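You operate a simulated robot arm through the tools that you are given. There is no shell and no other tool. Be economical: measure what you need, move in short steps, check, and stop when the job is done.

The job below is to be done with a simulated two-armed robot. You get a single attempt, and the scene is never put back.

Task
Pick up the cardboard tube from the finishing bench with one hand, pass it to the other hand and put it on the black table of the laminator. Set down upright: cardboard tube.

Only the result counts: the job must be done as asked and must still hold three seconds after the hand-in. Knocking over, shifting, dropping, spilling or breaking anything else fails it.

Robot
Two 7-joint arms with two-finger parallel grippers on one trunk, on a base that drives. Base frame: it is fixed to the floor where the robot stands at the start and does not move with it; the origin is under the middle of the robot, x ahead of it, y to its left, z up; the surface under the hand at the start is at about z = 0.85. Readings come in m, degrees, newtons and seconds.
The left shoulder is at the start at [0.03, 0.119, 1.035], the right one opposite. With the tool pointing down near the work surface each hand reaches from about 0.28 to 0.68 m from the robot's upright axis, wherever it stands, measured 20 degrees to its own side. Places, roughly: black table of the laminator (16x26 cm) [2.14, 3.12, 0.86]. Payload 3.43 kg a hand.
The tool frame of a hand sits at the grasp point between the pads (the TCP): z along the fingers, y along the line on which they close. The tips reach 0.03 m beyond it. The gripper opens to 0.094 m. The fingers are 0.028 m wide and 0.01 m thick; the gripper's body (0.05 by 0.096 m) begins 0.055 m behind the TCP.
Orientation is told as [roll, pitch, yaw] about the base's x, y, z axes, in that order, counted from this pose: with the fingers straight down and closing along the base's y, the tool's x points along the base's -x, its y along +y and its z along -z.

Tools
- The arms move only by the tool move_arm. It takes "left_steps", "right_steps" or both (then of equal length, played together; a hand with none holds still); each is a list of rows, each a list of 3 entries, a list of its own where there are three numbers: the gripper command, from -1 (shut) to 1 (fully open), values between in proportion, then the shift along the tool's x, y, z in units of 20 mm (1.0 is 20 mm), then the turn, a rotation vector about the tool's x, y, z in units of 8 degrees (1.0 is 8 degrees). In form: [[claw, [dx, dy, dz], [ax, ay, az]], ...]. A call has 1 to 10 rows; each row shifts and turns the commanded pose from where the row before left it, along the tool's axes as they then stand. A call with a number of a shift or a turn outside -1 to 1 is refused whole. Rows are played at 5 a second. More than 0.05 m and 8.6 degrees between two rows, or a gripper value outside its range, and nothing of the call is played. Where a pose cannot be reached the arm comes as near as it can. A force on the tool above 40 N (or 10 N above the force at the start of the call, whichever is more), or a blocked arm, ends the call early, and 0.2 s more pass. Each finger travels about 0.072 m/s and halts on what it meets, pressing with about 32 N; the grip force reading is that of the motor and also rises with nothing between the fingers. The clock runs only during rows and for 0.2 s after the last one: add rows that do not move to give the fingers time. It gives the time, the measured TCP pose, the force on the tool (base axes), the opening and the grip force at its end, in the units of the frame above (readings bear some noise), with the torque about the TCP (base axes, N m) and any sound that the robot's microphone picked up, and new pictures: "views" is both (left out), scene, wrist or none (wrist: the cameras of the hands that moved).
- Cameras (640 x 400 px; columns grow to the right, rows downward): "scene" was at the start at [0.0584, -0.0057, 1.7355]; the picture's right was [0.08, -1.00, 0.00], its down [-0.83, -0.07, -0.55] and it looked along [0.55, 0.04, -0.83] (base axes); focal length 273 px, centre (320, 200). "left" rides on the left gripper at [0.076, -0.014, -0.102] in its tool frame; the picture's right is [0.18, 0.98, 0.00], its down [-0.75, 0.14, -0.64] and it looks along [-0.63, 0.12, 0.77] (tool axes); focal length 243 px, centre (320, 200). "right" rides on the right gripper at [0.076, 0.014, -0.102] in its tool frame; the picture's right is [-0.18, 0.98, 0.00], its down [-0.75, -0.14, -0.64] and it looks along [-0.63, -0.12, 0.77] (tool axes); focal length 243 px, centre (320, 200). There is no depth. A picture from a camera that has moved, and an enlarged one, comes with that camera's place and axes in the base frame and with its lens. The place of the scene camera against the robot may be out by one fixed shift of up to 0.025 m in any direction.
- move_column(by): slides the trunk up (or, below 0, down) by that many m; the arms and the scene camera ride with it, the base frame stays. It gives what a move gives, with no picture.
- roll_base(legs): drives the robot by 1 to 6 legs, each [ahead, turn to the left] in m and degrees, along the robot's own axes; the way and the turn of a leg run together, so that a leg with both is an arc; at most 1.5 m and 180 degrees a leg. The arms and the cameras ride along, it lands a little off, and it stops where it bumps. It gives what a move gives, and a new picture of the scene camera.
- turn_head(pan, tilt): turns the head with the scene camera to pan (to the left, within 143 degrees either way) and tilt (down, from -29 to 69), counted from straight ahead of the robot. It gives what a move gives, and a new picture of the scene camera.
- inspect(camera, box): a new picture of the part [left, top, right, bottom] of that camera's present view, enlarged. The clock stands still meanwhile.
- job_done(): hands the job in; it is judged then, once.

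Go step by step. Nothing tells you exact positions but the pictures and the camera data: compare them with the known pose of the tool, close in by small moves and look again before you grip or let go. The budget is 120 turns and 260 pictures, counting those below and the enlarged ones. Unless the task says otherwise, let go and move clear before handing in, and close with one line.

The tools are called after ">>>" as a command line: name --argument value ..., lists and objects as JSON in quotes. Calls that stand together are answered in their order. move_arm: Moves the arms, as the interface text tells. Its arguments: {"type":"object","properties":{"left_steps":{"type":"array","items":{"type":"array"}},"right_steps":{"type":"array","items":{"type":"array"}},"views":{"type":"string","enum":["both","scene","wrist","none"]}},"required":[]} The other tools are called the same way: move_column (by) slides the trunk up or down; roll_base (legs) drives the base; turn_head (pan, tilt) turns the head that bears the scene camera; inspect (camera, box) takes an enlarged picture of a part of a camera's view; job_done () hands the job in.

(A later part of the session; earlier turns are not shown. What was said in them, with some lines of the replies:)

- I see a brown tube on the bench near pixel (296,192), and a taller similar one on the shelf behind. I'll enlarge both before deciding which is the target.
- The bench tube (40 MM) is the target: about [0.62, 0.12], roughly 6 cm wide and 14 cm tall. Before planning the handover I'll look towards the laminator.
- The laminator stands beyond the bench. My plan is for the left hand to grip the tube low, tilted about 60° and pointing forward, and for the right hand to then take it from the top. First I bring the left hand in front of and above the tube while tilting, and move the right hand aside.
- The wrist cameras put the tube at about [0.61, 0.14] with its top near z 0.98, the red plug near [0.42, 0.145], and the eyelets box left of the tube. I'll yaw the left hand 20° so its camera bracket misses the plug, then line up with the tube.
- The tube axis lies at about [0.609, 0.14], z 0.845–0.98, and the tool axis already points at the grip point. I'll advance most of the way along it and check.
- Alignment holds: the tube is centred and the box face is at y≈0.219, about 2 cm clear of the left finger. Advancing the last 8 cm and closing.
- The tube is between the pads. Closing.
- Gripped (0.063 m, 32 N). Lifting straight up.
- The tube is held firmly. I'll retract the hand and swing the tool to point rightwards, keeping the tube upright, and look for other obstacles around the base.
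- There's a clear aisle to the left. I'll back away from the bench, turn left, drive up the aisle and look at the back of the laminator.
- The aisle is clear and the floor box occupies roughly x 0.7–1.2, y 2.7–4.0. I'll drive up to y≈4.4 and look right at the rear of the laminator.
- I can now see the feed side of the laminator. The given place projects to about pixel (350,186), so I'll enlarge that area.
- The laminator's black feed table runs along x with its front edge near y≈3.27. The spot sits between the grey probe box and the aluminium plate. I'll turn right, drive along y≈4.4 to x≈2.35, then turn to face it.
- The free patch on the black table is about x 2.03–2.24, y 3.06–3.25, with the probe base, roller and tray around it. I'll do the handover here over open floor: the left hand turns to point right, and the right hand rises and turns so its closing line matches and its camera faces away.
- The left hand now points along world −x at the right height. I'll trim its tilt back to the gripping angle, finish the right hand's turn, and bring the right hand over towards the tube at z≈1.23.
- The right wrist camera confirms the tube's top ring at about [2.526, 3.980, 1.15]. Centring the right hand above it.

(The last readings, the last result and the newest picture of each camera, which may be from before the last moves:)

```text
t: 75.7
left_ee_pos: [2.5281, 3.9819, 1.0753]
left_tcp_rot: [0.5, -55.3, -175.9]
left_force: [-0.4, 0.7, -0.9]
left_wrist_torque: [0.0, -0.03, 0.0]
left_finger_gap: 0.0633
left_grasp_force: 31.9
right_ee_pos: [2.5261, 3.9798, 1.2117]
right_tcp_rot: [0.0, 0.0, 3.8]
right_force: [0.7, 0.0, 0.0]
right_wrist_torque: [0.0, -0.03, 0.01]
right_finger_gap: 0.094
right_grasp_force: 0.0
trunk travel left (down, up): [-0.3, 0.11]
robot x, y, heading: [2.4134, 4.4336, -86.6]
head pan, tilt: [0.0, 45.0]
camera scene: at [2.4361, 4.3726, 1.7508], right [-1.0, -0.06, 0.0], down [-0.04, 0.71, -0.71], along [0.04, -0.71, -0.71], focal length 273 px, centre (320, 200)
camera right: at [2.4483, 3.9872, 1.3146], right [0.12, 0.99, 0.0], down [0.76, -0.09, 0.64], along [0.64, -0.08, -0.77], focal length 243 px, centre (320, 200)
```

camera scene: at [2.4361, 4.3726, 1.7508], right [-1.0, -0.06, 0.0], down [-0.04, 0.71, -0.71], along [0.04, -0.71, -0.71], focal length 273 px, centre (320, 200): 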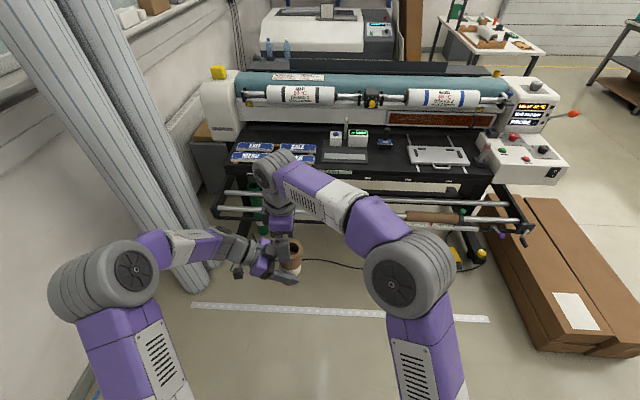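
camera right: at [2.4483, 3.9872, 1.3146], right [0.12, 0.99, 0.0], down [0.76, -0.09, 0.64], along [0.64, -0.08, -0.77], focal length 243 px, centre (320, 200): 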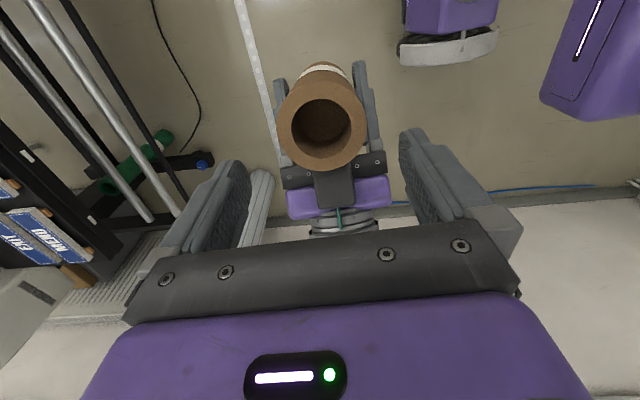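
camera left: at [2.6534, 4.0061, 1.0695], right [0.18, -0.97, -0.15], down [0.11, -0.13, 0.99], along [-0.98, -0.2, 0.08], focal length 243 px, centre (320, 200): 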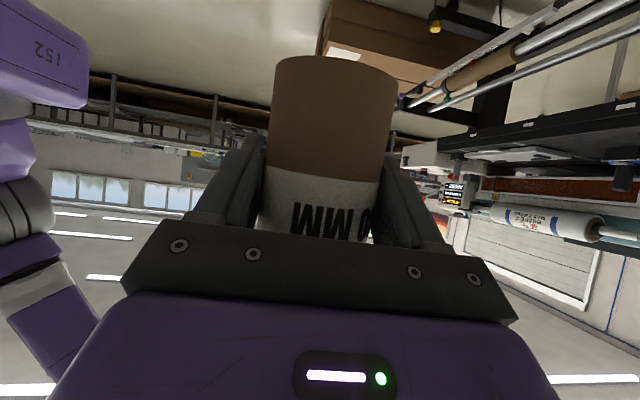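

Centred within a few millimetres. Now descending around the tube's top to z≈1.137.

>>> move_arm --right_steps '[[1, [0.25, 0, 0.4], [0, 0, 0]], [1, [0, 0, 0.6], [0, 0, 0]], [1, [0, 0, 0.6], [0, 0, 0]], [1, [0, 0, 0.6], [0, 0, 0]], [1, [0, 0, 0.6], [0, 0, 0]], [1, [0, 0, 0.5], [0, 0, 0]], [1, [0, 0, 0.4], [0, 0, 0]], [1, [0, 0, 0], [0, 0, 0]]]'

>>> inspect --camera "scene" --box '[220, 200, 340, 300]'

```text
t: 77.5
left_ee_pos: [2.5277, 3.9818, 1.0736]
left_tcp_rot: [0.5, -55.3, -175.9]
left_force: [0.0, -0.3, -1.1]
left_wrist_torque: [-0.01, -0.02, 0.01]
left_finger_gap: 0.0631
left_grasp_force: 31.8
right_ee_pos: [2.5197, 3.9787, 1.1352]
right_tcp_rot: [-0.1, -0.1, 3.9]
right_force: [-0.4, -1.3, 0.2]
right_wrist_torque: [-0.04, -0.02, -0.02]
right_finger_gap: 0.0938
right_grasp_force: 0.1
trunk travel left (down, up): [-0.3, 0.11]
robot x, y, heading: [2.4144, 4.4379, -86.5]
head pan, tilt: [0.0, 45.0]
camera scene: at [2.4358, 4.3727, 1.7509], right [-1.0, -0.06, 0.0], down [-0.04, 0.71, -0.71], along [0.04, -0.71, -0.71], focal length 273 px, centre (320, 200)
camera right: at [2.4412, 3.9871, 1.2382], right [0.12, 0.99, 0.0], down [0.76, -0.09, 0.64], along [0.64, -0.08, -0.77], focal length 243 px, centre (320, 200)
```

scene: 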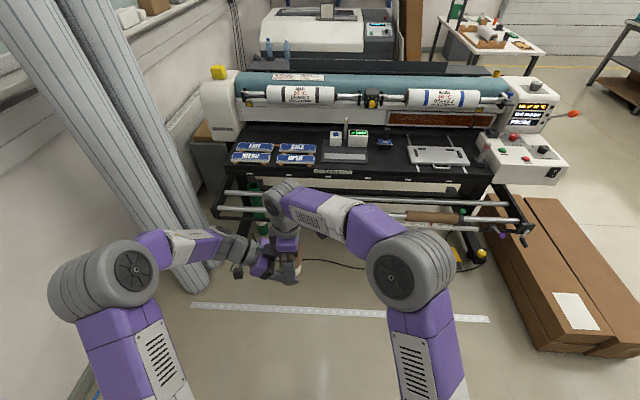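
right: 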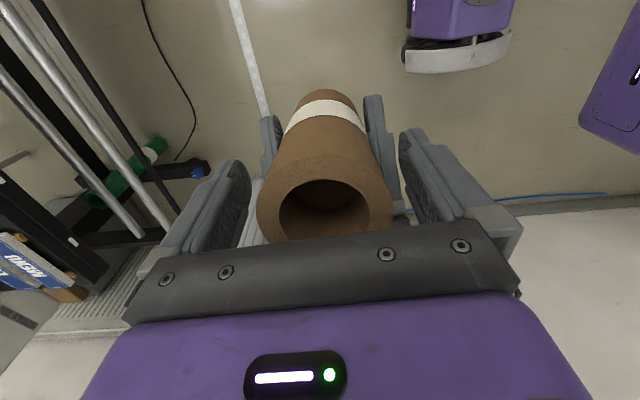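

```text
4.00 times, centred on (280, 250) of scene
camera zoom: at [2.4358, 4.3727, 1.7509], right [-1.0, -0.06, 0.0], down [-0.04, 0.71, -0.71], along [0.04, -0.71, -0.71], focal length 1090 px, centre (480, 0)
```

zoom: 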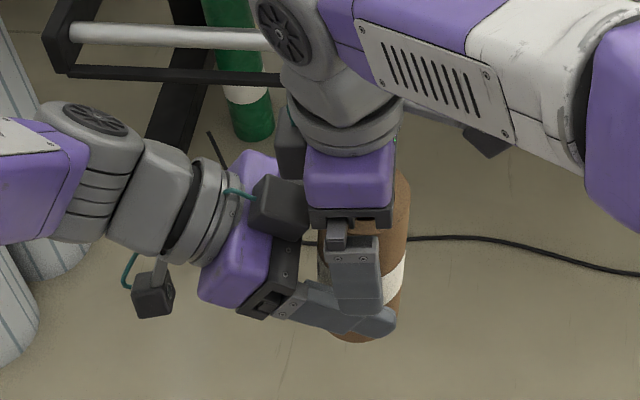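

The right fingers straddle the tube top (rim at z≈1.153), just above the left fingers, with no contact force. Closing the right gripper.

>>> move_arm --right_steps '[[-1, [0, 0, 0], [0, 0, 0]], [-1, [0, 0, 0], [0, 0, 0]], [-1, [0, 0, 0], [0, 0, 0]], [-1, [0, 0, 0], [0, 0, 0]]]' --views "wrist"

```text
t: 78.5
left_ee_pos: [2.5285, 3.9812, 1.0758]
left_tcp_rot: [0.8, -55.3, -175.8]
left_force: [3.0, -16.1, -3.4]
left_wrist_torque: [0.67, 0.11, 0.27]
left_finger_gap: 0.0632
left_grasp_force: 32.0
right_ee_pos: [2.5199, 3.9795, 1.1344]
right_tcp_rot: [0.1, 0.1, 3.9]
right_force: [-2.8, 16.7, 2.7]
right_wrist_torque: [0.29, 0.03, -0.05]
right_finger_gap: 0.0621
right_grasp_force: 31.9
trunk travel left (down, up): [-0.3, 0.11]
robot x, y, heading: [2.4132, 4.4362, -86.5]
head pan, tilt: [0.0, 45.0]
camera right: at [2.4417, 3.9878, 1.2382], right [0.12, 0.99, 0.0], down [0.76, -0.09, 0.64], along [0.64, -0.07, -0.77], focal length 243 px, centre (320, 200)
```

right: 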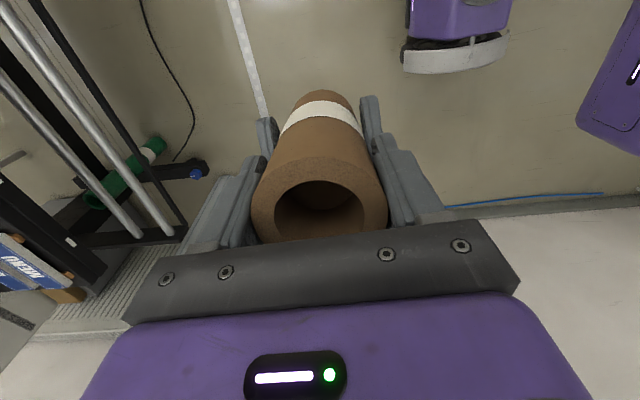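

Both hands hold the tube, with about 16 N of sideways strain between them. I'll nudge the right hand 1.5 mm to ease that before releasing.

>>> move_arm --right_steps '[[-1, [0, 0.075, 0], [0, 0, 0]], [-1, [0, 0, 0], [0, 0, 0]]]' --views "none"

```text
t: 79.1
left_ee_pos: [2.5278, 3.9825, 1.0761]
left_tcp_rot: [0.7, -55.4, -176.0]
left_force: [1.0, -12.7, 1.7]
left_wrist_torque: [-0.02, -0.05, 0.33]
left_finger_gap: 0.0635
left_grasp_force: 31.8
right_ee_pos: [2.5187, 3.9801, 1.1355]
right_tcp_rot: [0.2, 0.1, 3.9]
right_force: [-0.7, 13.0, -1.1]
right_wrist_torque: [0.79, 0.13, -0.27]
right_finger_gap: 0.0624
right_grasp_force: 31.7
trunk travel left (down, up): [-0.3, 0.11]
robot x, y, heading: [2.4158, 4.435, -86.6]
head pan, tilt: [0.0, 45.0]
```

The strain is easing and is small, so I'll open the left hand.

>>> move_arm --left_steps '[[-0.2, [0, 0, 0], [0, 0, 0]], [0.3, [0, 0, 0], [0, 0, 0]], [0.9, [0, 0, 0], [0, 0, 0]], [1, [0, 0, 0], [0, 0, 0]], [1, [0, 0, 0], [0, 0, 0]]]'

>>> inspect --camera "scene" --box '[220, 200, 340, 300]'

```text
t: 80.3
left_ee_pos: [2.5272, 3.982, 1.0753]
left_tcp_rot: [0.6, -55.2, -176.0]
left_force: [-0.5, 0.0, -0.5]
left_wrist_torque: [-0.02, 0.01, 0.0]
left_finger_gap: 0.0941
left_grasp_force: 0.1
right_ee_pos: [2.5181, 3.9799, 1.1354]
right_tcp_rot: [-0.1, 0.0, 3.8]
right_force: [-1.1, -0.2, -1.7]
right_wrist_torque: [-0.02, 0.0, -0.01]
right_finger_gap: 0.0625
right_grasp_force: 31.9
trunk travel left (down, up): [-0.3, 0.11]
robot x, y, heading: [2.4164, 4.434, -86.6]
head pan, tilt: [0.0, 45.0]
camera scene: at [2.4358, 4.3726, 1.7508], right [-1.0, -0.06, 0.0], down [-0.04, 0.71, -0.71], along [0.04, -0.71, -0.71], focal length 273 px, centre (320, 200)
camera left: at [2.6528, 4.0065, 1.0697], right [0.18, -0.97, -0.15], down [0.11, -0.13, 0.99], along [-0.98, -0.2, 0.08], focal length 243 px, centre (320, 200)
```

scene: 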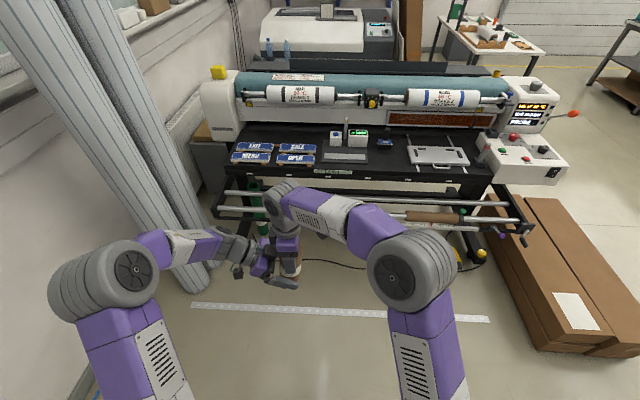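
left: 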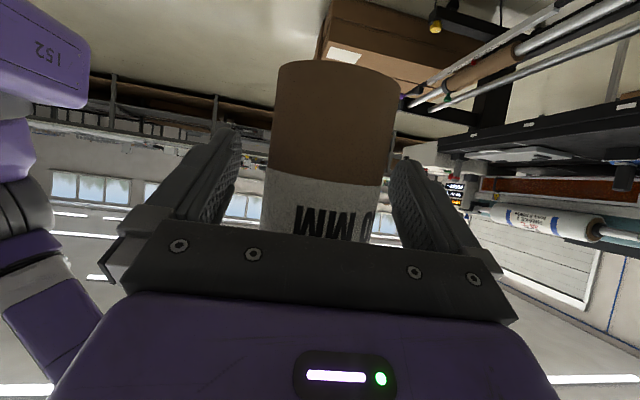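

```text
4.00 times, centred on (280, 250) of scene
camera zoom: at [2.4358, 4.3726, 1.7508], right [-1.0, -0.06, 0.0], down [-0.04, 0.71, -0.71], along [0.04, -0.71, -0.71], focal length 1090 px, centre (480, 0)
```

zoom: 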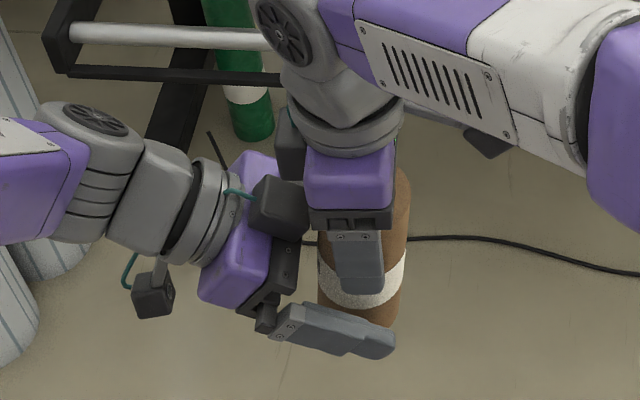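

Clean transfer: the right hand now holds the tube alone. I'm backing the left hand straight out, then tucking it back and up.

>>> move_arm --left_steps '[[1, [0.45, 0, -0.65], [0, 0, 0]], [1, [0.57, 0, -0.82], [0, 0, 0]], [1, [0.57, 0, -0.82], [0, 0, 0]], [1, [0.57, 0, -0.82], [0, 0, 0]], [1, [0.57, 0, -0.82], [0, 0, 0]], [1, [0.57, 0, -0.82], [0, 0, 0]], [1, [0.57, 0, -0.82], [0, 0, 0]], [1, [0, 0, 0], [0, 0, 0]]]'

```text
t: 82.1
left_ee_pos: [2.6621, 3.9923, 1.0725]
left_tcp_rot: [0.5, -55.3, -176.0]
left_force: [-1.1, -0.3, 0.0]
left_wrist_torque: [-0.04, 0.0, 0.02]
left_finger_gap: 0.0941
left_grasp_force: 0.1
right_ee_pos: [2.5194, 3.9809, 1.1351]
right_tcp_rot: [0.0, 0.1, 3.8]
right_force: [0.5, 0.0, -1.6]
right_wrist_torque: [0.01, -0.01, 0.04]
right_finger_gap: 0.0625
right_grasp_force: 31.9
trunk travel left (down, up): [-0.3, 0.11]
robot x, y, heading: [2.416, 4.4385, -86.4]
head pan, tilt: [0.0, 45.0]
camera scene: at [2.4355, 4.3726, 1.7509], right [-1.0, -0.06, 0.0], down [-0.04, 0.71, -0.71], along [0.04, -0.71, -0.71], focal length 273 px, centre (320, 200)
camera left: at [2.788, 4.0169, 1.0676], right [0.18, -0.97, -0.15], down [0.11, -0.13, 0.99], along [-0.98, -0.19, 0.08], focal length 243 px, centre (320, 200)
```

scene: 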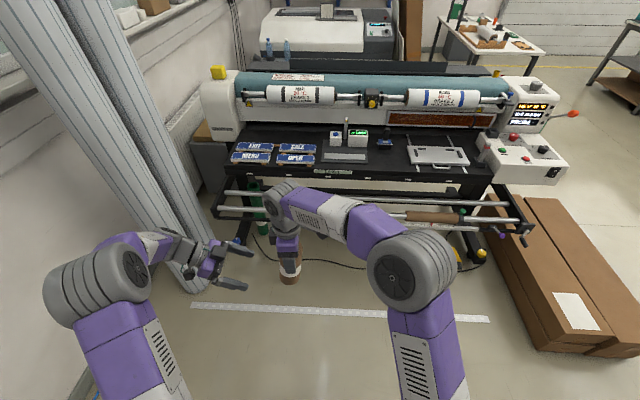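
left: 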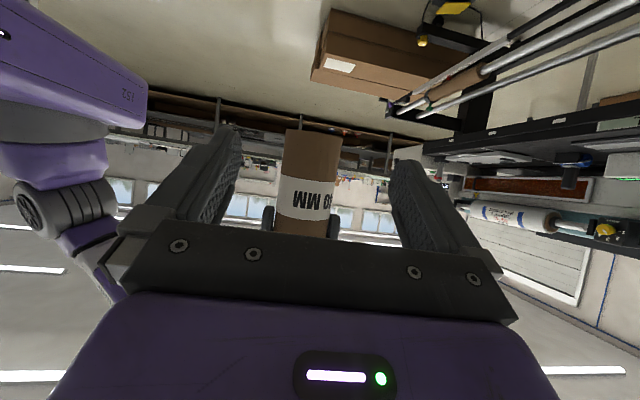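

The tube hangs upright from the right hand. I'm tucking the left hand back and up while turning the right hand back towards its normal orientation.

>>> move_arm --left_steps '[[1, [-0.33, -0.6, -0.23], [0, 0, 0]], [1, [-0.33, -0.6, -0.23], [0, 0, 0]], [1, [-0.33, -0.6, -0.23], [0, 0, 0]], [1, [-0.33, -0.6, -0.23], [0, 0, 0]], [1, [-0.33, -0.6, -0.23], [0, 0, 0]], [1, [-0.33, -0.6, -0.23], [0, 0, 0]], [1, [-0.33, -0.6, -0.23], [0, 0, 0]], [1, [-0.33, -0.6, -0.23], [0, 0, 0]], [1, [-0.33, -0.6, -0.23], [0, 0, 0]], [1, [-0.33, -0.6, -0.23], [0, 0, 0]]]' --right_steps '[[-1, [0, 0, 0], [0, 0, 1]], [-1, [0, 0, 0], [0, 0, 1]], [-1, [0, 0, 0], [0, 0, 1]], [-1, [0, 0, 0], [0, 0, 1]], [-1, [0, 0, 0], [0, 0, 1]], [-1, [0, 0, 0], [0, 0, 1]], [-1, [0, 0, 0], [0, 0, 1]], [-1, [0, 0, 0], [0, 0, 1]], [-1, [0, 0, 0], [0, 0, 1]], [-1, [0, 0, 0], [0, 0, 1]]]'

```text
t: 84.3
left_ee_pos: [2.6521, 4.1135, 1.155]
left_tcp_rot: [0.6, -55.3, -175.9]
left_force: [0.3, 0.5, 0.8]
left_wrist_torque: [0.06, 0.0, -0.02]
left_finger_gap: 0.0939
left_grasp_force: 0.0
right_ee_pos: [2.5181, 3.9816, 1.1379]
right_tcp_rot: [0.0, -0.1, -76.3]
right_force: [-1.0, 1.0, -0.8]
right_wrist_torque: [0.02, 0.04, 0.01]
right_finger_gap: 0.0625
right_grasp_force: 32.4
trunk travel left (down, up): [-0.3, 0.11]
robot x, y, heading: [2.4172, 4.4338, -86.6]
head pan, tilt: [0.0, 45.0]
camera scene: at [2.4358, 4.3734, 1.7509], right [-1.0, -0.06, 0.0], down [-0.04, 0.71, -0.71], along [0.04, -0.71, -0.71], focal length 273 px, centre (320, 200)
camera right: at [2.514, 4.0584, 1.2422], right [1.0, 0.05, 0.0], down [0.04, -0.76, 0.64], along [0.03, -0.64, -0.77], focal length 243 px, centre (320, 200)
camera left: at [2.7779, 4.1378, 1.1496], right [0.18, -0.97, -0.15], down [0.11, -0.13, 0.99], along [-0.98, -0.2, 0.08], focal length 243 px, centre (320, 200)
```

scene: 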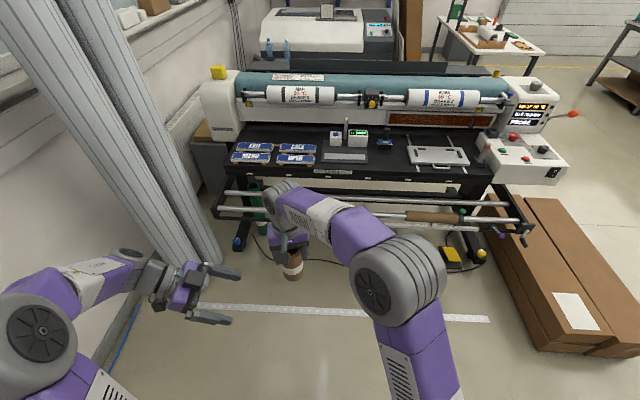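
right: 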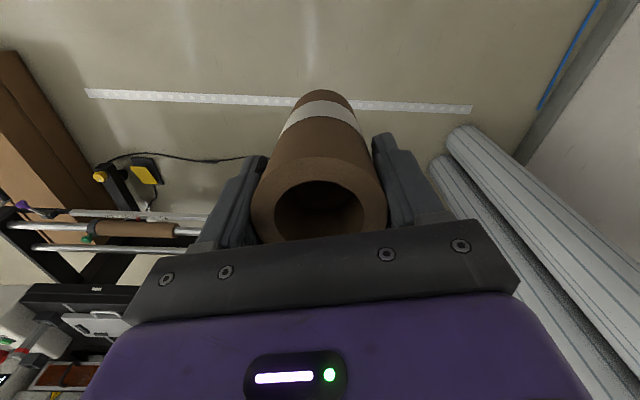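
left: 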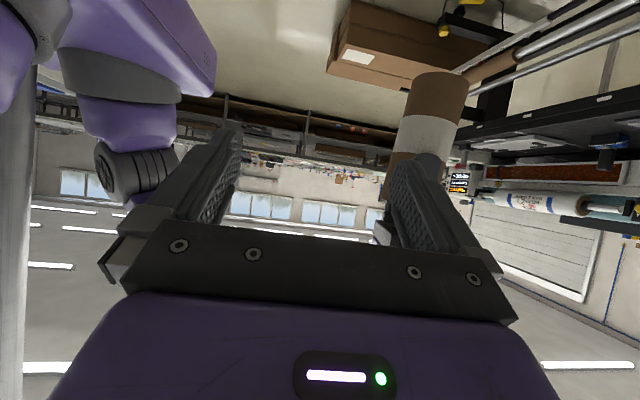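

Moving the right hand over to its own side and a little higher, then I'll drive towards the laminator in a short first leg.

>>> move_arm --right_steps '[[-1, [0.2, -0.92, -0.2], [0, 0, 0.14]], [-1, [0.2, -0.92, -0.2], [0, 0, 0.14]], [-1, [0.2, -0.92, -0.2], [0, 0, 0.14]], [-1, [0.2, -0.92, -0.2], [0, 0, 0.14]], [-1, [0.2, -0.92, -0.2], [0, 0, 0.14]], [-1, [0.1, -0.92, -0.2], [0, 0, 0.14]], [-1, [0.1, -0.92, -0.2], [0, 0, 0.14]], [-1, [0.1, -0.92, -0.2], [0, 0, 0.14]], [-1, [0.1, -0.92, -0.2], [0, 0, 0.14]]]' --views "none"

>>> roll_base --legs '[[0, -17], [0.45, 0], [0, 13.5]]'

```text
t: 86.3
left_ee_pos: [2.6523, 4.1114, 1.1549]
left_tcp_rot: [0.5, -55.3, -176.0]
left_force: [-1.0, 0.0, -0.9]
left_wrist_torque: [-0.02, 0.01, 0.01]
left_finger_gap: 0.0939
left_grasp_force: 0.1
right_ee_pos: [2.3491, 3.9808, 1.1737]
right_tcp_rot: [0.0, 0.1, -86.3]
right_force: [-0.1, -0.4, -0.9]
right_wrist_torque: [-0.01, 0.0, 0.0]
right_finger_gap: 0.0624
right_grasp_force: 31.9
trunk travel left (down, up): [-0.3, 0.11]
robot x, y, heading: [2.4124, 4.4334, -86.4]
head pan, tilt: [0.0, 45.0]
```

```text
t: 90.8
left_ee_pos: [2.5194, 3.665, 1.1541]
left_tcp_rot: [0.5, -55.3, 179.9]
left_force: [-1.1, 0.6, -0.2]
left_wrist_torque: [-0.03, -0.02, -0.03]
left_finger_gap: 0.0938
left_grasp_force: 0.2
right_ee_pos: [2.2083, 3.5557, 1.1732]
right_tcp_rot: [0.0, 0.0, -90.4]
right_force: [0.6, 0.0, -1.5]
right_wrist_torque: [-0.01, 0.03, 0.01]
right_finger_gap: 0.0627
right_grasp_force: 31.7
trunk travel left (down, up): [-0.3, 0.11]
robot x, y, heading: [2.3041, 4.0003, -90.8]
head pan, tilt: [0.0, 45.0]
camera scene: at [2.3239, 3.9414, 1.7509], right [-1.0, 0.01, 0.0], down [0.01, 0.71, -0.71], along [-0.01, -0.71, -0.71], focal length 273 px, centre (320, 200)
```

scene: 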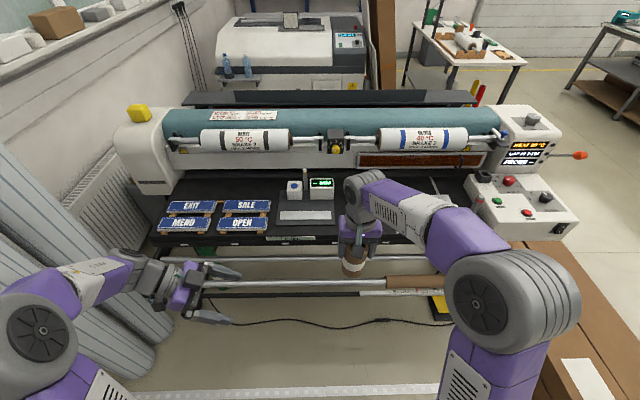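

The robot is square to the table at [2.30, 4.00]. I'll go another 0.25 m, keeping about 0.37 m from the front bar at y≈3.37.

>>> roll_base --legs '[[0.25, 0]]'

>>> turn_head --pan -12 --tilt 52

```text
t: 92.6
left_ee_pos: [2.5187, 3.4131, 1.1544]
left_tcp_rot: [0.5, -55.3, -179.8]
left_force: [0.2, 0.0, 0.5]
left_wrist_torque: [0.01, -0.03, 0.0]
left_finger_gap: 0.0939
left_grasp_force: 0.1
right_ee_pos: [2.2069, 3.3029, 1.1738]
right_tcp_rot: [-0.1, -0.1, -90.4]
right_force: [0.2, -1.0, -1.6]
right_wrist_torque: [0.03, 0.02, 0.03]
right_finger_gap: 0.0623
right_grasp_force: 32.1
trunk travel left (down, up): [-0.3, 0.11]
robot x, y, heading: [2.3033, 3.75, -90.5]
head pan, tilt: [0.0, 45.0]
camera scene: at [2.3208, 3.6881, 1.7508], right [-1.0, 0.01, 0.0], down [0.01, 0.71, -0.71], along [-0.01, -0.71, -0.71], focal length 273 px, centre (320, 200)
```

scene: 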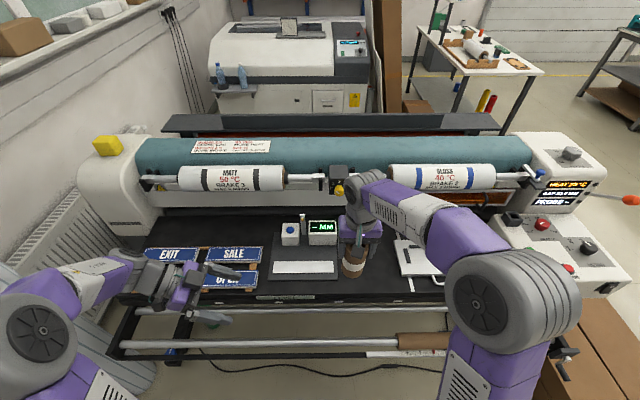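

```text
t: 93.4
left_ee_pos: [2.5176, 3.4119, 1.1546]
left_tcp_rot: [0.5, -55.3, -180.0]
left_force: [-1.0, 0.5, 0.0]
left_wrist_torque: [0.02, -0.02, 0.02]
left_finger_gap: 0.0939
left_grasp_force: 0.1
right_ee_pos: [2.2079, 3.3023, 1.174]
right_tcp_rot: [0.0, 0.0, -90.3]
right_force: [-0.4, 0.2, -0.1]
right_wrist_torque: [0.01, 0.0, 0.0]
right_finger_gap: 0.0623
right_grasp_force: 31.2
trunk travel left (down, up): [-0.3, 0.11]
robot x, y, heading: [2.3024, 3.7512, -90.7]
head pan, tilt: [-12.0, 52.0]
camera scene: at [2.3053, 3.697, 1.7413], right [-0.98, 0.22, 0.0], down [0.17, 0.77, -0.62], along [-0.13, -0.6, -0.79], focal length 273 px, centre (320, 200)
```

scene: 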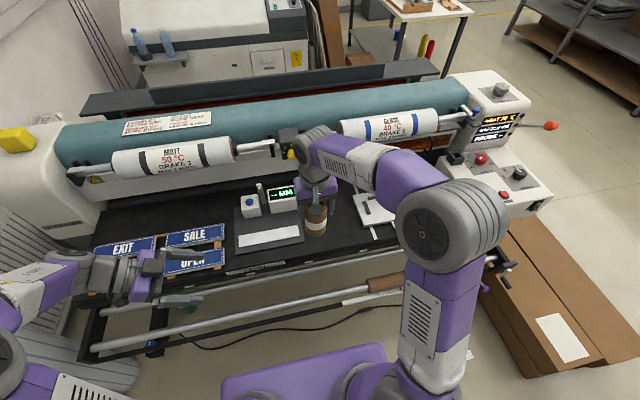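

The right hand is just short of the free patch. I'm moving it over the spot between the probe base and the tray at the same height, and looking again.

>>> move_arm --right_steps '[[-1, [-0.75, -0.6, 0], [0, 0, 0]], [-1, [-0.75, -0.6, 0], [0, 0, 0]], [-1, [-0.75, -0.6, 0], [0, 0, 0]], [-1, [-0.75, -0.6, 0], [0, 0, 0]], [-1, [-0.75, -0.6, 0], [0, 0, 0]], [-1, [-0.75, -0.6, 0], [0, 0, 0]], [-1, [-0.5, 0, 0], [0, 0, 0]], [-1, [-0.5, 0, 0], [0, 0, 0]], [-1, [0, 0, 0], [0, 0, 0]]]'

>>> inspect --camera "scene" --box '[230, 130, 430, 280]'

```text
t: 95.4
left_ee_pos: [2.5174, 3.4142, 1.1553]
left_tcp_rot: [0.6, -55.3, -180.0]
left_force: [-0.7, -1.2, -0.1]
left_wrist_torque: [0.01, -0.02, -0.01]
left_finger_gap: 0.0937
left_grasp_force: 0.0
right_ee_pos: [2.136, 3.1941, 1.1749]
right_tcp_rot: [0.0, 0.0, -90.2]
right_force: [0.2, -0.6, -1.2]
right_wrist_torque: [0.01, -0.02, 0.0]
right_finger_gap: 0.0626
right_grasp_force: 31.8
trunk travel left (down, up): [-0.3, 0.11]
robot x, y, heading: [2.3054, 3.7488, -90.3]
head pan, tilt: [-12.0, 52.0]
camera scene: at [2.3052, 3.6971, 1.7413], right [-0.98, 0.22, 0.0], down [0.17, 0.77, -0.62], along [-0.13, -0.6, -0.79], focal length 273 px, centre (320, 200)
camera right: at [2.1491, 3.2694, 1.2779], right [0.98, -0.19, 0.0], down [-0.14, -0.75, 0.64], along [-0.12, -0.63, -0.77], focal length 243 px, centre (320, 200)
```

scene: 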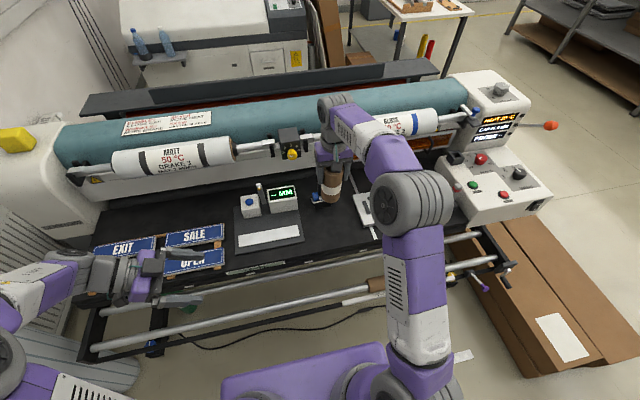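
right: 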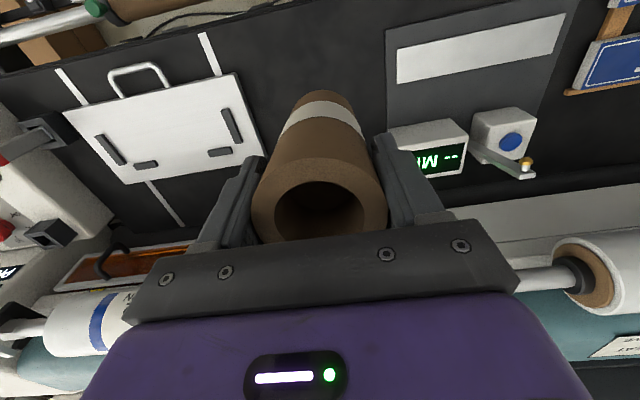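

```text
2.67 times, centred on (330, 205) of scene
camera zoom: at [2.3052, 3.6971, 1.7413], right [-0.98, 0.22, 0.0], down [0.17, 0.77, -0.62], along [-0.13, -0.6, -0.79], focal length 727 px, centre (293, 187)
```

zoom: 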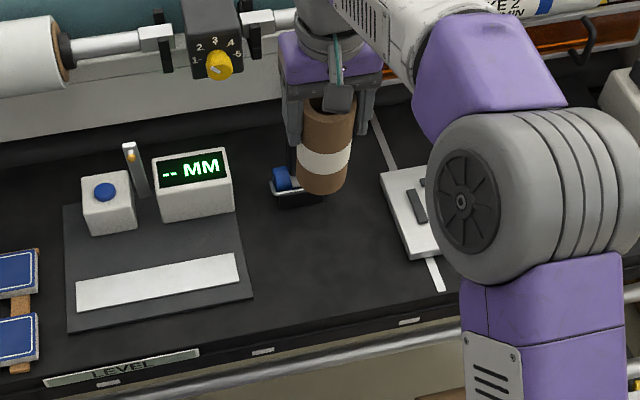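

The wrist view fixes the free patch: tray edge x≈2.012, gauge base edge x≈2.231, table front y≈3.26, roller front y≈3.075. I'll aim for [2.123, 3.162] and descend most of the way.

>>> move_arm --right_steps '[[-1, [-0.8, -0.3, 0], [0, 0, 0]], [-1, [-0.8, -0.35, 0], [0, 0, 0]], [-1, [0, 0, 0.9], [0, 0, 0]], [-1, [0, 0, 1], [0, 0, 0]], [-1, [0, 0, 1], [0, 0, 0]], [-1, [0, 0, 1], [0, 0, 0]], [-1, [0, 0, 1], [0, 0, 0]], [-1, [0, 0, 1], [0, 0, 0]], [-1, [0, 0, 0.9], [0, 0, 0]], [-1, [0, 0, 0], [0, 0, 0]]]'

>>> inspect --camera "scene" --box '[250, 140, 410, 260]'

```text
t: 97.6
left_ee_pos: [2.5177, 3.4129, 1.155]
left_tcp_rot: [0.5, -55.3, -180.0]
left_force: [0.7, 0.6, 0.2]
left_wrist_torque: [0.01, 0.0, -0.01]
left_finger_gap: 0.0941
left_grasp_force: 0.0
right_ee_pos: [2.1233, 3.1605, 1.0386]
right_tcp_rot: [0.1, 0.1, -90.2]
right_force: [-0.8, -0.2, -1.6]
right_wrist_torque: [0.03, 0.02, 0.02]
right_finger_gap: 0.0626
right_grasp_force: 31.8
trunk travel left (down, up): [-0.3, 0.11]
robot x, y, heading: [2.304, 3.7521, -90.6]
head pan, tilt: [-12.0, 52.0]
camera scene: at [2.3053, 3.6969, 1.7413], right [-0.98, 0.22, 0.0], down [0.17, 0.77, -0.62], along [-0.13, -0.6, -0.79], focal length 273 px, centre (320, 200)
camera right: at [2.1373, 3.2361, 1.142], right [0.98, -0.19, 0.0], down [-0.15, -0.75, 0.64], along [-0.12, -0.63, -0.77], focal length 243 px, centre (320, 200)
```

scene: 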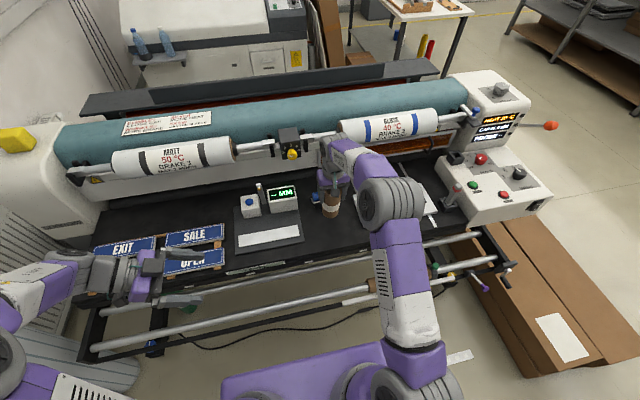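
right: 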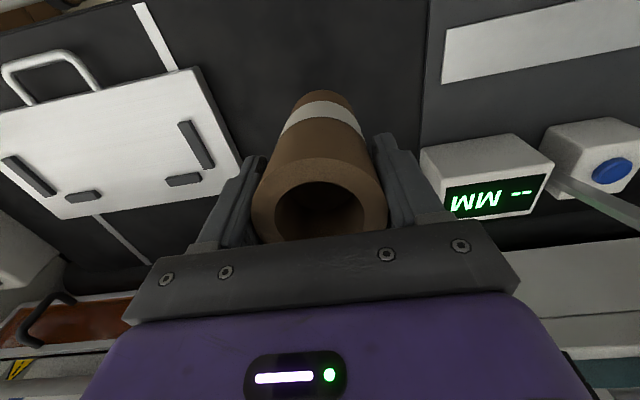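

```text
3.33 times, centred on (330, 200) of scene
camera zoom: at [2.3053, 3.6969, 1.7413], right [-0.98, 0.22, 0.0], down [0.17, 0.77, -0.62], along [-0.13, -0.6, -0.79], focal length 909 px, centre (287, 200)
```

zoom: 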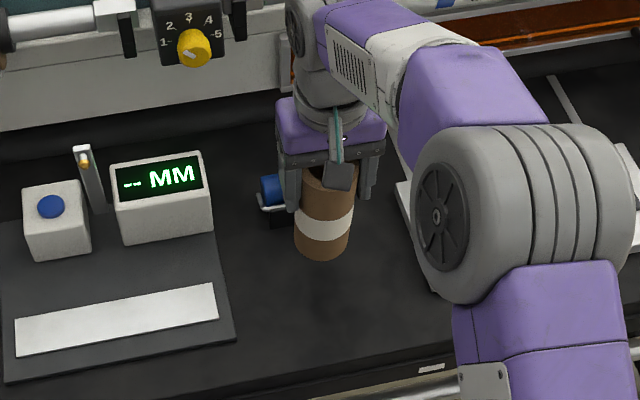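

The tube is over the free patch with about 5 cm to the roller. Descending slowly now and watching the force for contact.

>>> move_arm --right_steps '[[-1, [0, 0, 0.5], [0, 0, 0]], [-1, [0, 0, 0.5], [0, 0, 0]], [-1, [0, 0, 0.5], [0, 0, 0]], [-1, [0, 0, 0.5], [0, 0, 0]], [-1, [0, 0, 0.25], [0, 0, 0]], [-1, [0, 0, 0.25], [0, 0, 0]], [-1, [0, 0, 0], [0, 0, 0]]]'

>>> inspect --camera "scene" --box '[280, 160, 380, 240]'

```text
t: 99.2
left_ee_pos: [2.5183, 3.4135, 1.1548]
left_tcp_rot: [0.4, -55.3, -180.0]
left_force: [0.8, -0.8, 0.0]
left_wrist_torque: [0.02, 0.0, 0.02]
left_finger_gap: 0.0941
left_grasp_force: 0.1
right_ee_pos: [2.1223, 3.1606, 0.9875]
right_tcp_rot: [0.1, 0.0, -90.3]
right_force: [0.1, -0.2, -0.8]
right_wrist_torque: [0.03, 0.0, 0.01]
right_finger_gap: 0.0623
right_grasp_force: 32.2
trunk travel left (down, up): [-0.3, 0.11]
robot x, y, heading: [2.3065, 3.7502, -90.3]
head pan, tilt: [-12.0, 52.0]
camera scene: at [2.3052, 3.6968, 1.7413], right [-0.98, 0.22, 0.0], down [0.17, 0.77, -0.62], along [-0.13, -0.6, -0.79], focal length 273 px, centre (320, 200)
camera right: at [2.1367, 3.2367, 1.0913], right [0.98, -0.19, 0.0], down [-0.14, -0.75, 0.64], along [-0.12, -0.63, -0.77], focal length 243 px, centre (320, 200)
```

scene: 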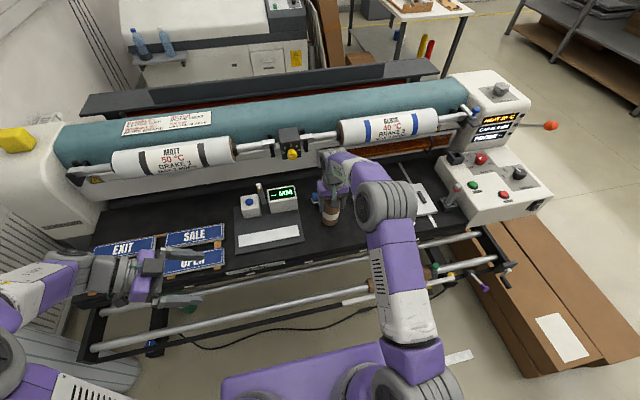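
right: 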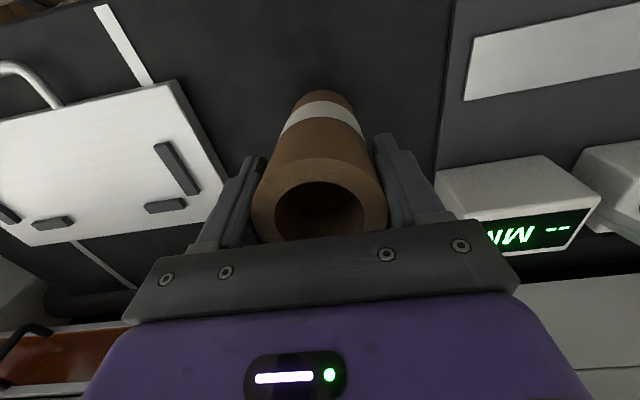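

```text
5.00 times, centred on (330, 200) of scene
camera zoom: at [2.3052, 3.6968, 1.7413], right [-0.98, 0.22, 0.0], down [0.17, 0.77, -0.62], along [-0.13, -0.6, -0.79], focal length 1363 px, centre (270, 200)
```

zoom: 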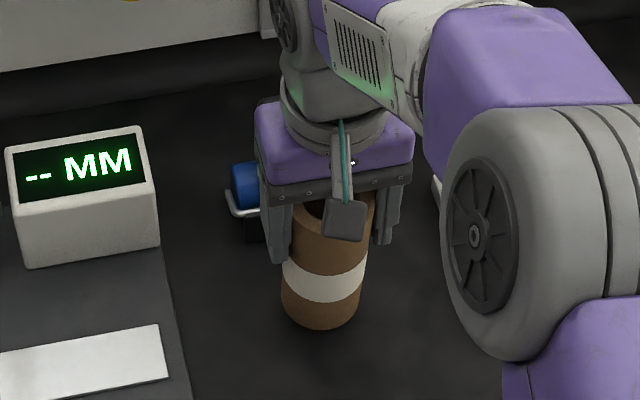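

Still slightly above the table, so I'm lowering in 2 mm steps.

>>> move_arm --right_steps '[[-1, [0, 0, 0.1], [0, 0, 0]], [-1, [0, 0, 0.1], [0, 0, 0]], [-1, [0, 0, 0.1], [0, 0, 0]], [-1, [0, 0, 0.1], [0, 0, 0]], [-1, [0, 0, 0.1], [0, 0, 0]]]' --views "none"

```text
t: 100.4
left_ee_pos: [2.5175, 3.4124, 1.1565]
left_tcp_rot: [0.5, -55.3, -179.9]
left_force: [-0.2, 0.1, 0.0]
left_wrist_torque: [-0.02, 0.02, 0.0]
left_finger_gap: 0.094
left_grasp_force: 0.0
right_ee_pos: [2.1226, 3.1612, 0.9775]
right_tcp_rot: [0.0, 0.0, -90.3]
right_force: [0.9, -0.3, -1.5]
right_wrist_torque: [0.04, 0.02, -0.01]
right_finger_gap: 0.0623
right_grasp_force: 31.9
trunk travel left (down, up): [-0.3, 0.11]
robot x, y, heading: [2.3016, 3.7482, -90.6]
head pan, tilt: [-12.0, 52.0]
```

>>> move_arm --right_steps '[[-1, [0, 0, 0.08], [0, 0, 0]], [-1, [0, 0, 0.08], [0, 0, 0]], [-1, [0, 0, 0], [0, 0, 0]]]' --views "none"

```text
t: 101.2
left_ee_pos: [2.5181, 3.4139, 1.1556]
left_tcp_rot: [0.6, -55.3, 180.0]
left_force: [0.3, -0.5, 0.2]
left_wrist_torque: [0.02, 0.0, -0.03]
left_finger_gap: 0.0939
left_grasp_force: 0.1
right_ee_pos: [2.1227, 3.1618, 0.9757]
right_tcp_rot: [0.0, -0.1, -90.3]
right_force: [0.1, 0.4, 5.2]
right_wrist_torque: [0.27, 0.02, 0.02]
right_finger_gap: 0.0625
right_grasp_force: 31.9
trunk travel left (down, up): [-0.3, 0.11]
robot x, y, heading: [2.303, 3.7522, -90.8]
head pan, tilt: [-12.0, 52.0]
```

Contact at z 0.9757 with 5 N. One more millimetre to seat it, then a look before release.

>>> move_arm --right_steps '[[-1, [0, 0, 0.06], [0, 0, 0]], [-1, [0, 0, 0], [0, 0, 0]]]' --views "wrist"

>>> inspect --camera "scene" --box '[280, 160, 380, 240]'

```text
t: 101.8
left_ee_pos: [2.5192, 3.4142, 1.1549]
left_tcp_rot: [0.6, -55.4, 179.9]
left_force: [-0.2, -0.6, 0.3]
left_wrist_torque: [0.02, 0.0, 0.01]
left_finger_gap: 0.0938
left_grasp_force: 0.1
right_ee_pos: [2.1225, 3.161, 0.9749]
right_tcp_rot: [0.1, -0.2, -90.3]
right_force: [-1.3, 1.8, 12.1]
right_wrist_torque: [0.44, 0.15, 0.01]
right_finger_gap: 0.0625
right_grasp_force: 32.1
trunk travel left (down, up): [-0.3, 0.11]
robot x, y, heading: [2.3024, 3.7498, -90.6]
head pan, tilt: [-12.0, 52.0]
camera right: at [2.1364, 3.2371, 1.0793], right [0.98, -0.19, 0.0], down [-0.14, -0.75, 0.64], along [-0.12, -0.63, -0.76], focal length 243 px, centre (320, 200)
```

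right: 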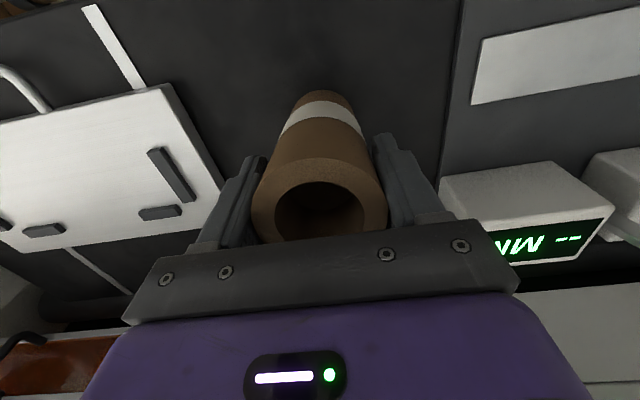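

```text
5.00 times, centred on (330, 200) of scene
camera zoom: at [2.3055, 3.6985, 1.7414], right [-0.98, 0.22, 0.0], down [0.17, 0.77, -0.62], along [-0.13, -0.6, -0.79], focal length 1363 px, centre (270, 200)
```

zoom: 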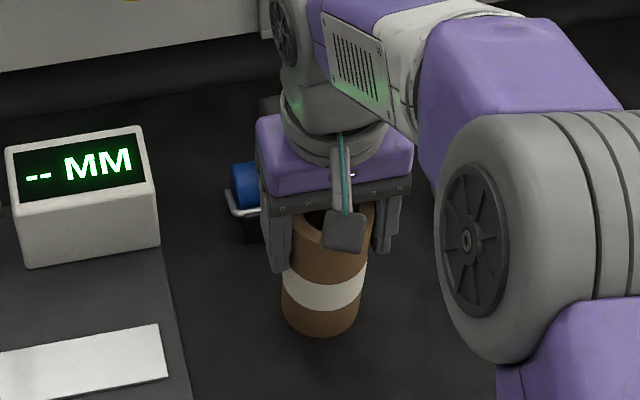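

The tube is seated on the table. Opening gradually.

>>> move_arm --right_steps '[[-1, [0, 0, -0.03], [0, 0, 0]], [0.36, [0, 0, 0], [0, 0, 0]], [0.42, [0, 0, 0], [0, 0, 0]], [0.5, [0, 0, 0], [0, 0, 0]], [0.7, [0, 0, 0], [0, 0, 0]], [0.9, [0, 0, 0], [0, 0, 0]], [0.9, [0, 0, 0], [0, 0, 0]]]'

```text
t: 103.4
left_ee_pos: [2.5187, 3.4132, 1.153]
left_tcp_rot: [0.5, -55.3, -180.0]
left_force: [0.5, -0.3, 0.2]
left_wrist_torque: [-0.01, 0.02, 0.01]
left_finger_gap: 0.0939
left_grasp_force: 0.0
right_ee_pos: [2.1218, 3.161, 0.9739]
right_tcp_rot: [-0.1, 0.0, -90.3]
right_force: [0.3, -0.4, 0.4]
right_wrist_torque: [0.03, 0.0, -0.01]
right_finger_gap: 0.0892
right_grasp_force: 0.1
trunk travel left (down, up): [-0.3, 0.11]
robot x, y, heading: [2.3034, 3.7499, -90.6]
head pan, tilt: [-12.0, 52.0]
camera scene: at [2.3053, 3.6969, 1.7413], right [-0.98, 0.22, 0.0], down [0.17, 0.77, -0.62], along [-0.13, -0.6, -0.79], focal length 273 px, centre (320, 200)
camera right: at [2.1362, 3.2362, 1.0784], right [0.98, -0.19, 0.0], down [-0.14, -0.75, 0.64], along [-0.12, -0.63, -0.77], focal length 243 px, centre (320, 200)
```

scene: 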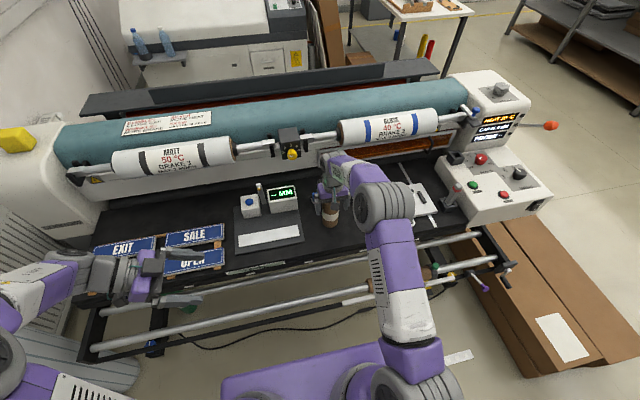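
right: 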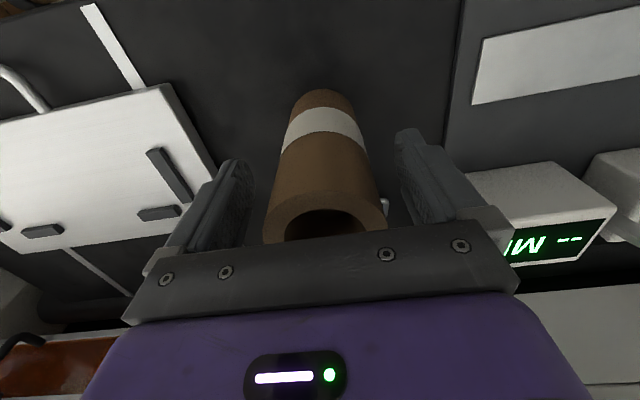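

Released and the tube is standing free between the open fingers. Raising the hand straight up.

>>> move_arm --right_steps '[[1, [0, 0, 0], [0, 0, 0]], [1, [0, 0, -0.3], [0, 0, 0]], [1, [0, 0, -0.6], [0, 0, 0]], [1, [0, 0, -0.8], [0, 0, 0]], [1, [0, 0, -1], [0, 0, 0]], [1, [0, 0, -1], [0, 0, 0]], [1, [0, 0, -1], [0, 0, 0]], [1, [0, 0, -1], [0, 0, 0]], [1, [0, 0, -1], [0, 0, 0]], [1, [0, 0, -1], [0, 0, 0]]]'

```text
t: 105.6
left_ee_pos: [2.5184, 3.4127, 1.1545]
left_tcp_rot: [0.5, -55.2, -180.0]
left_force: [0.1, 0.6, -0.2]
left_wrist_torque: [0.0, 0.0, 0.0]
left_finger_gap: 0.0942
left_grasp_force: 0.0
right_ee_pos: [2.1216, 3.1604, 1.1284]
right_tcp_rot: [0.0, -0.1, -90.4]
right_force: [0.0, 1.0, -0.1]
right_wrist_torque: [0.0, -0.02, -0.01]
right_finger_gap: 0.094
right_grasp_force: 0.0
trunk travel left (down, up): [-0.3, 0.11]
robot x, y, heading: [2.306, 3.7531, -90.3]
head pan, tilt: [-12.0, 52.0]
camera scene: at [2.3054, 3.697, 1.7413], right [-0.98, 0.22, 0.0], down [0.17, 0.77, -0.62], along [-0.13, -0.6, -0.79], focal length 273 px, centre (320, 200)
camera right: at [2.1361, 3.2354, 1.2322], right [0.98, -0.19, 0.0], down [-0.14, -0.75, 0.64], along [-0.12, -0.63, -0.77], focal length 243 px, centre (320, 200)
```

scene: 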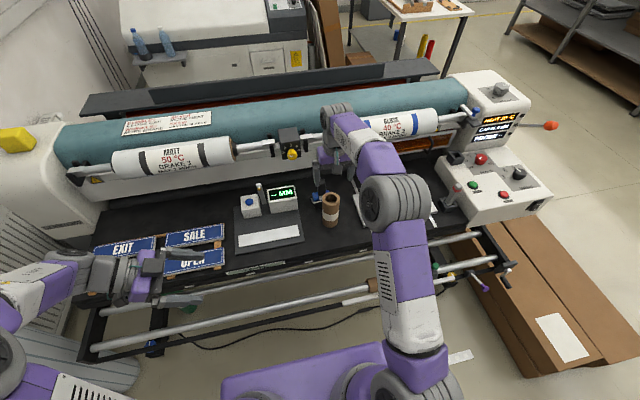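
right: 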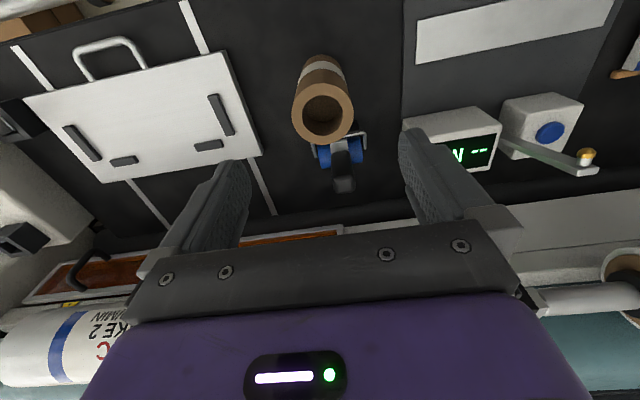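

The tube stands upright, clear of the roller, tray and gauge. I'll draw the right hand back to be well clear and take a last look.

>>> move_arm --right_steps '[[1, [0.5, 0, -0.7], [0, 0, 0]], [1, [0.8, 0, -0.3], [0, 0, 0]], [1, [0.8, 0, 0], [0, 0, 0]], [1, [0.8, 0, 0], [0, 0, 0]], [1, [0.8, 0, 0], [0, 0, 0]], [1, [0, 0, 0], [0, 0, 0]]]' --views "wrist"

>>> inspect --camera "scene" --box '[250, 140, 410, 260]'

```text
t: 107.0
left_ee_pos: [2.5176, 3.4137, 1.1543]
left_tcp_rot: [0.6, -55.4, -180.0]
left_force: [0.5, -0.3, -0.8]
left_wrist_torque: [0.02, -0.01, 0.06]
left_finger_gap: 0.0939
left_grasp_force: 0.1
right_ee_pos: [2.1218, 3.2341, 1.1501]
right_tcp_rot: [0.0, -0.1, -90.3]
right_force: [0.2, -1.4, 0.5]
right_wrist_torque: [0.01, 0.03, -0.03]
right_finger_gap: 0.0938
right_grasp_force: 0.0
trunk travel left (down, up): [-0.3, 0.11]
robot x, y, heading: [2.3033, 3.7494, -90.8]
head pan, tilt: [-12.0, 52.0]
camera right: at [2.1371, 3.3095, 1.2533], right [0.98, -0.19, 0.0], down [-0.14, -0.75, 0.64], along [-0.12, -0.63, -0.77], focal length 243 px, centre (320, 200)
```

right: 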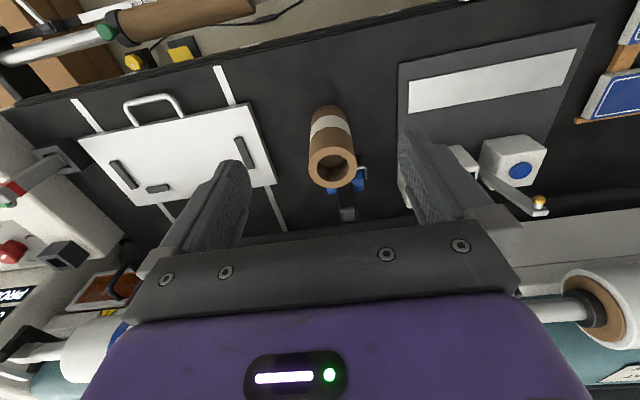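

```text
3.33 times, centred on (330, 200) of scene
camera zoom: at [2.3053, 3.6963, 1.7413], right [-0.98, 0.22, 0.0], down [0.17, 0.77, -0.62], along [-0.13, -0.6, -0.79], focal length 909 px, centre (287, 200)
```

zoom: 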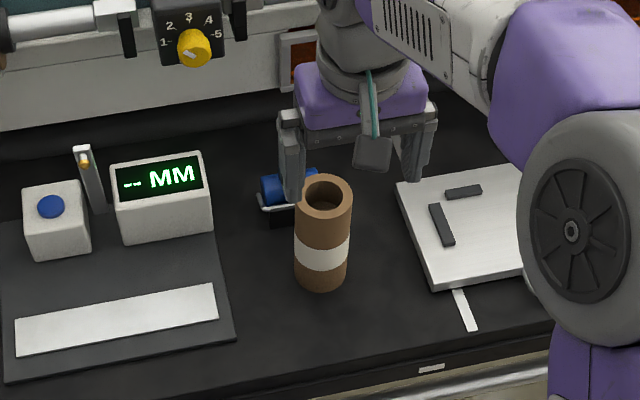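

The tube stands upright on the black table, both hands are empty and clear, and nothing else was disturbed. Handing in.

>>> job_done

```text
The job is handed in.
```

The left hand picked the 40 MM cardboard tube off the bench and passed it to the right hand, which set it upright on the laminator's black table; the job is handed in.
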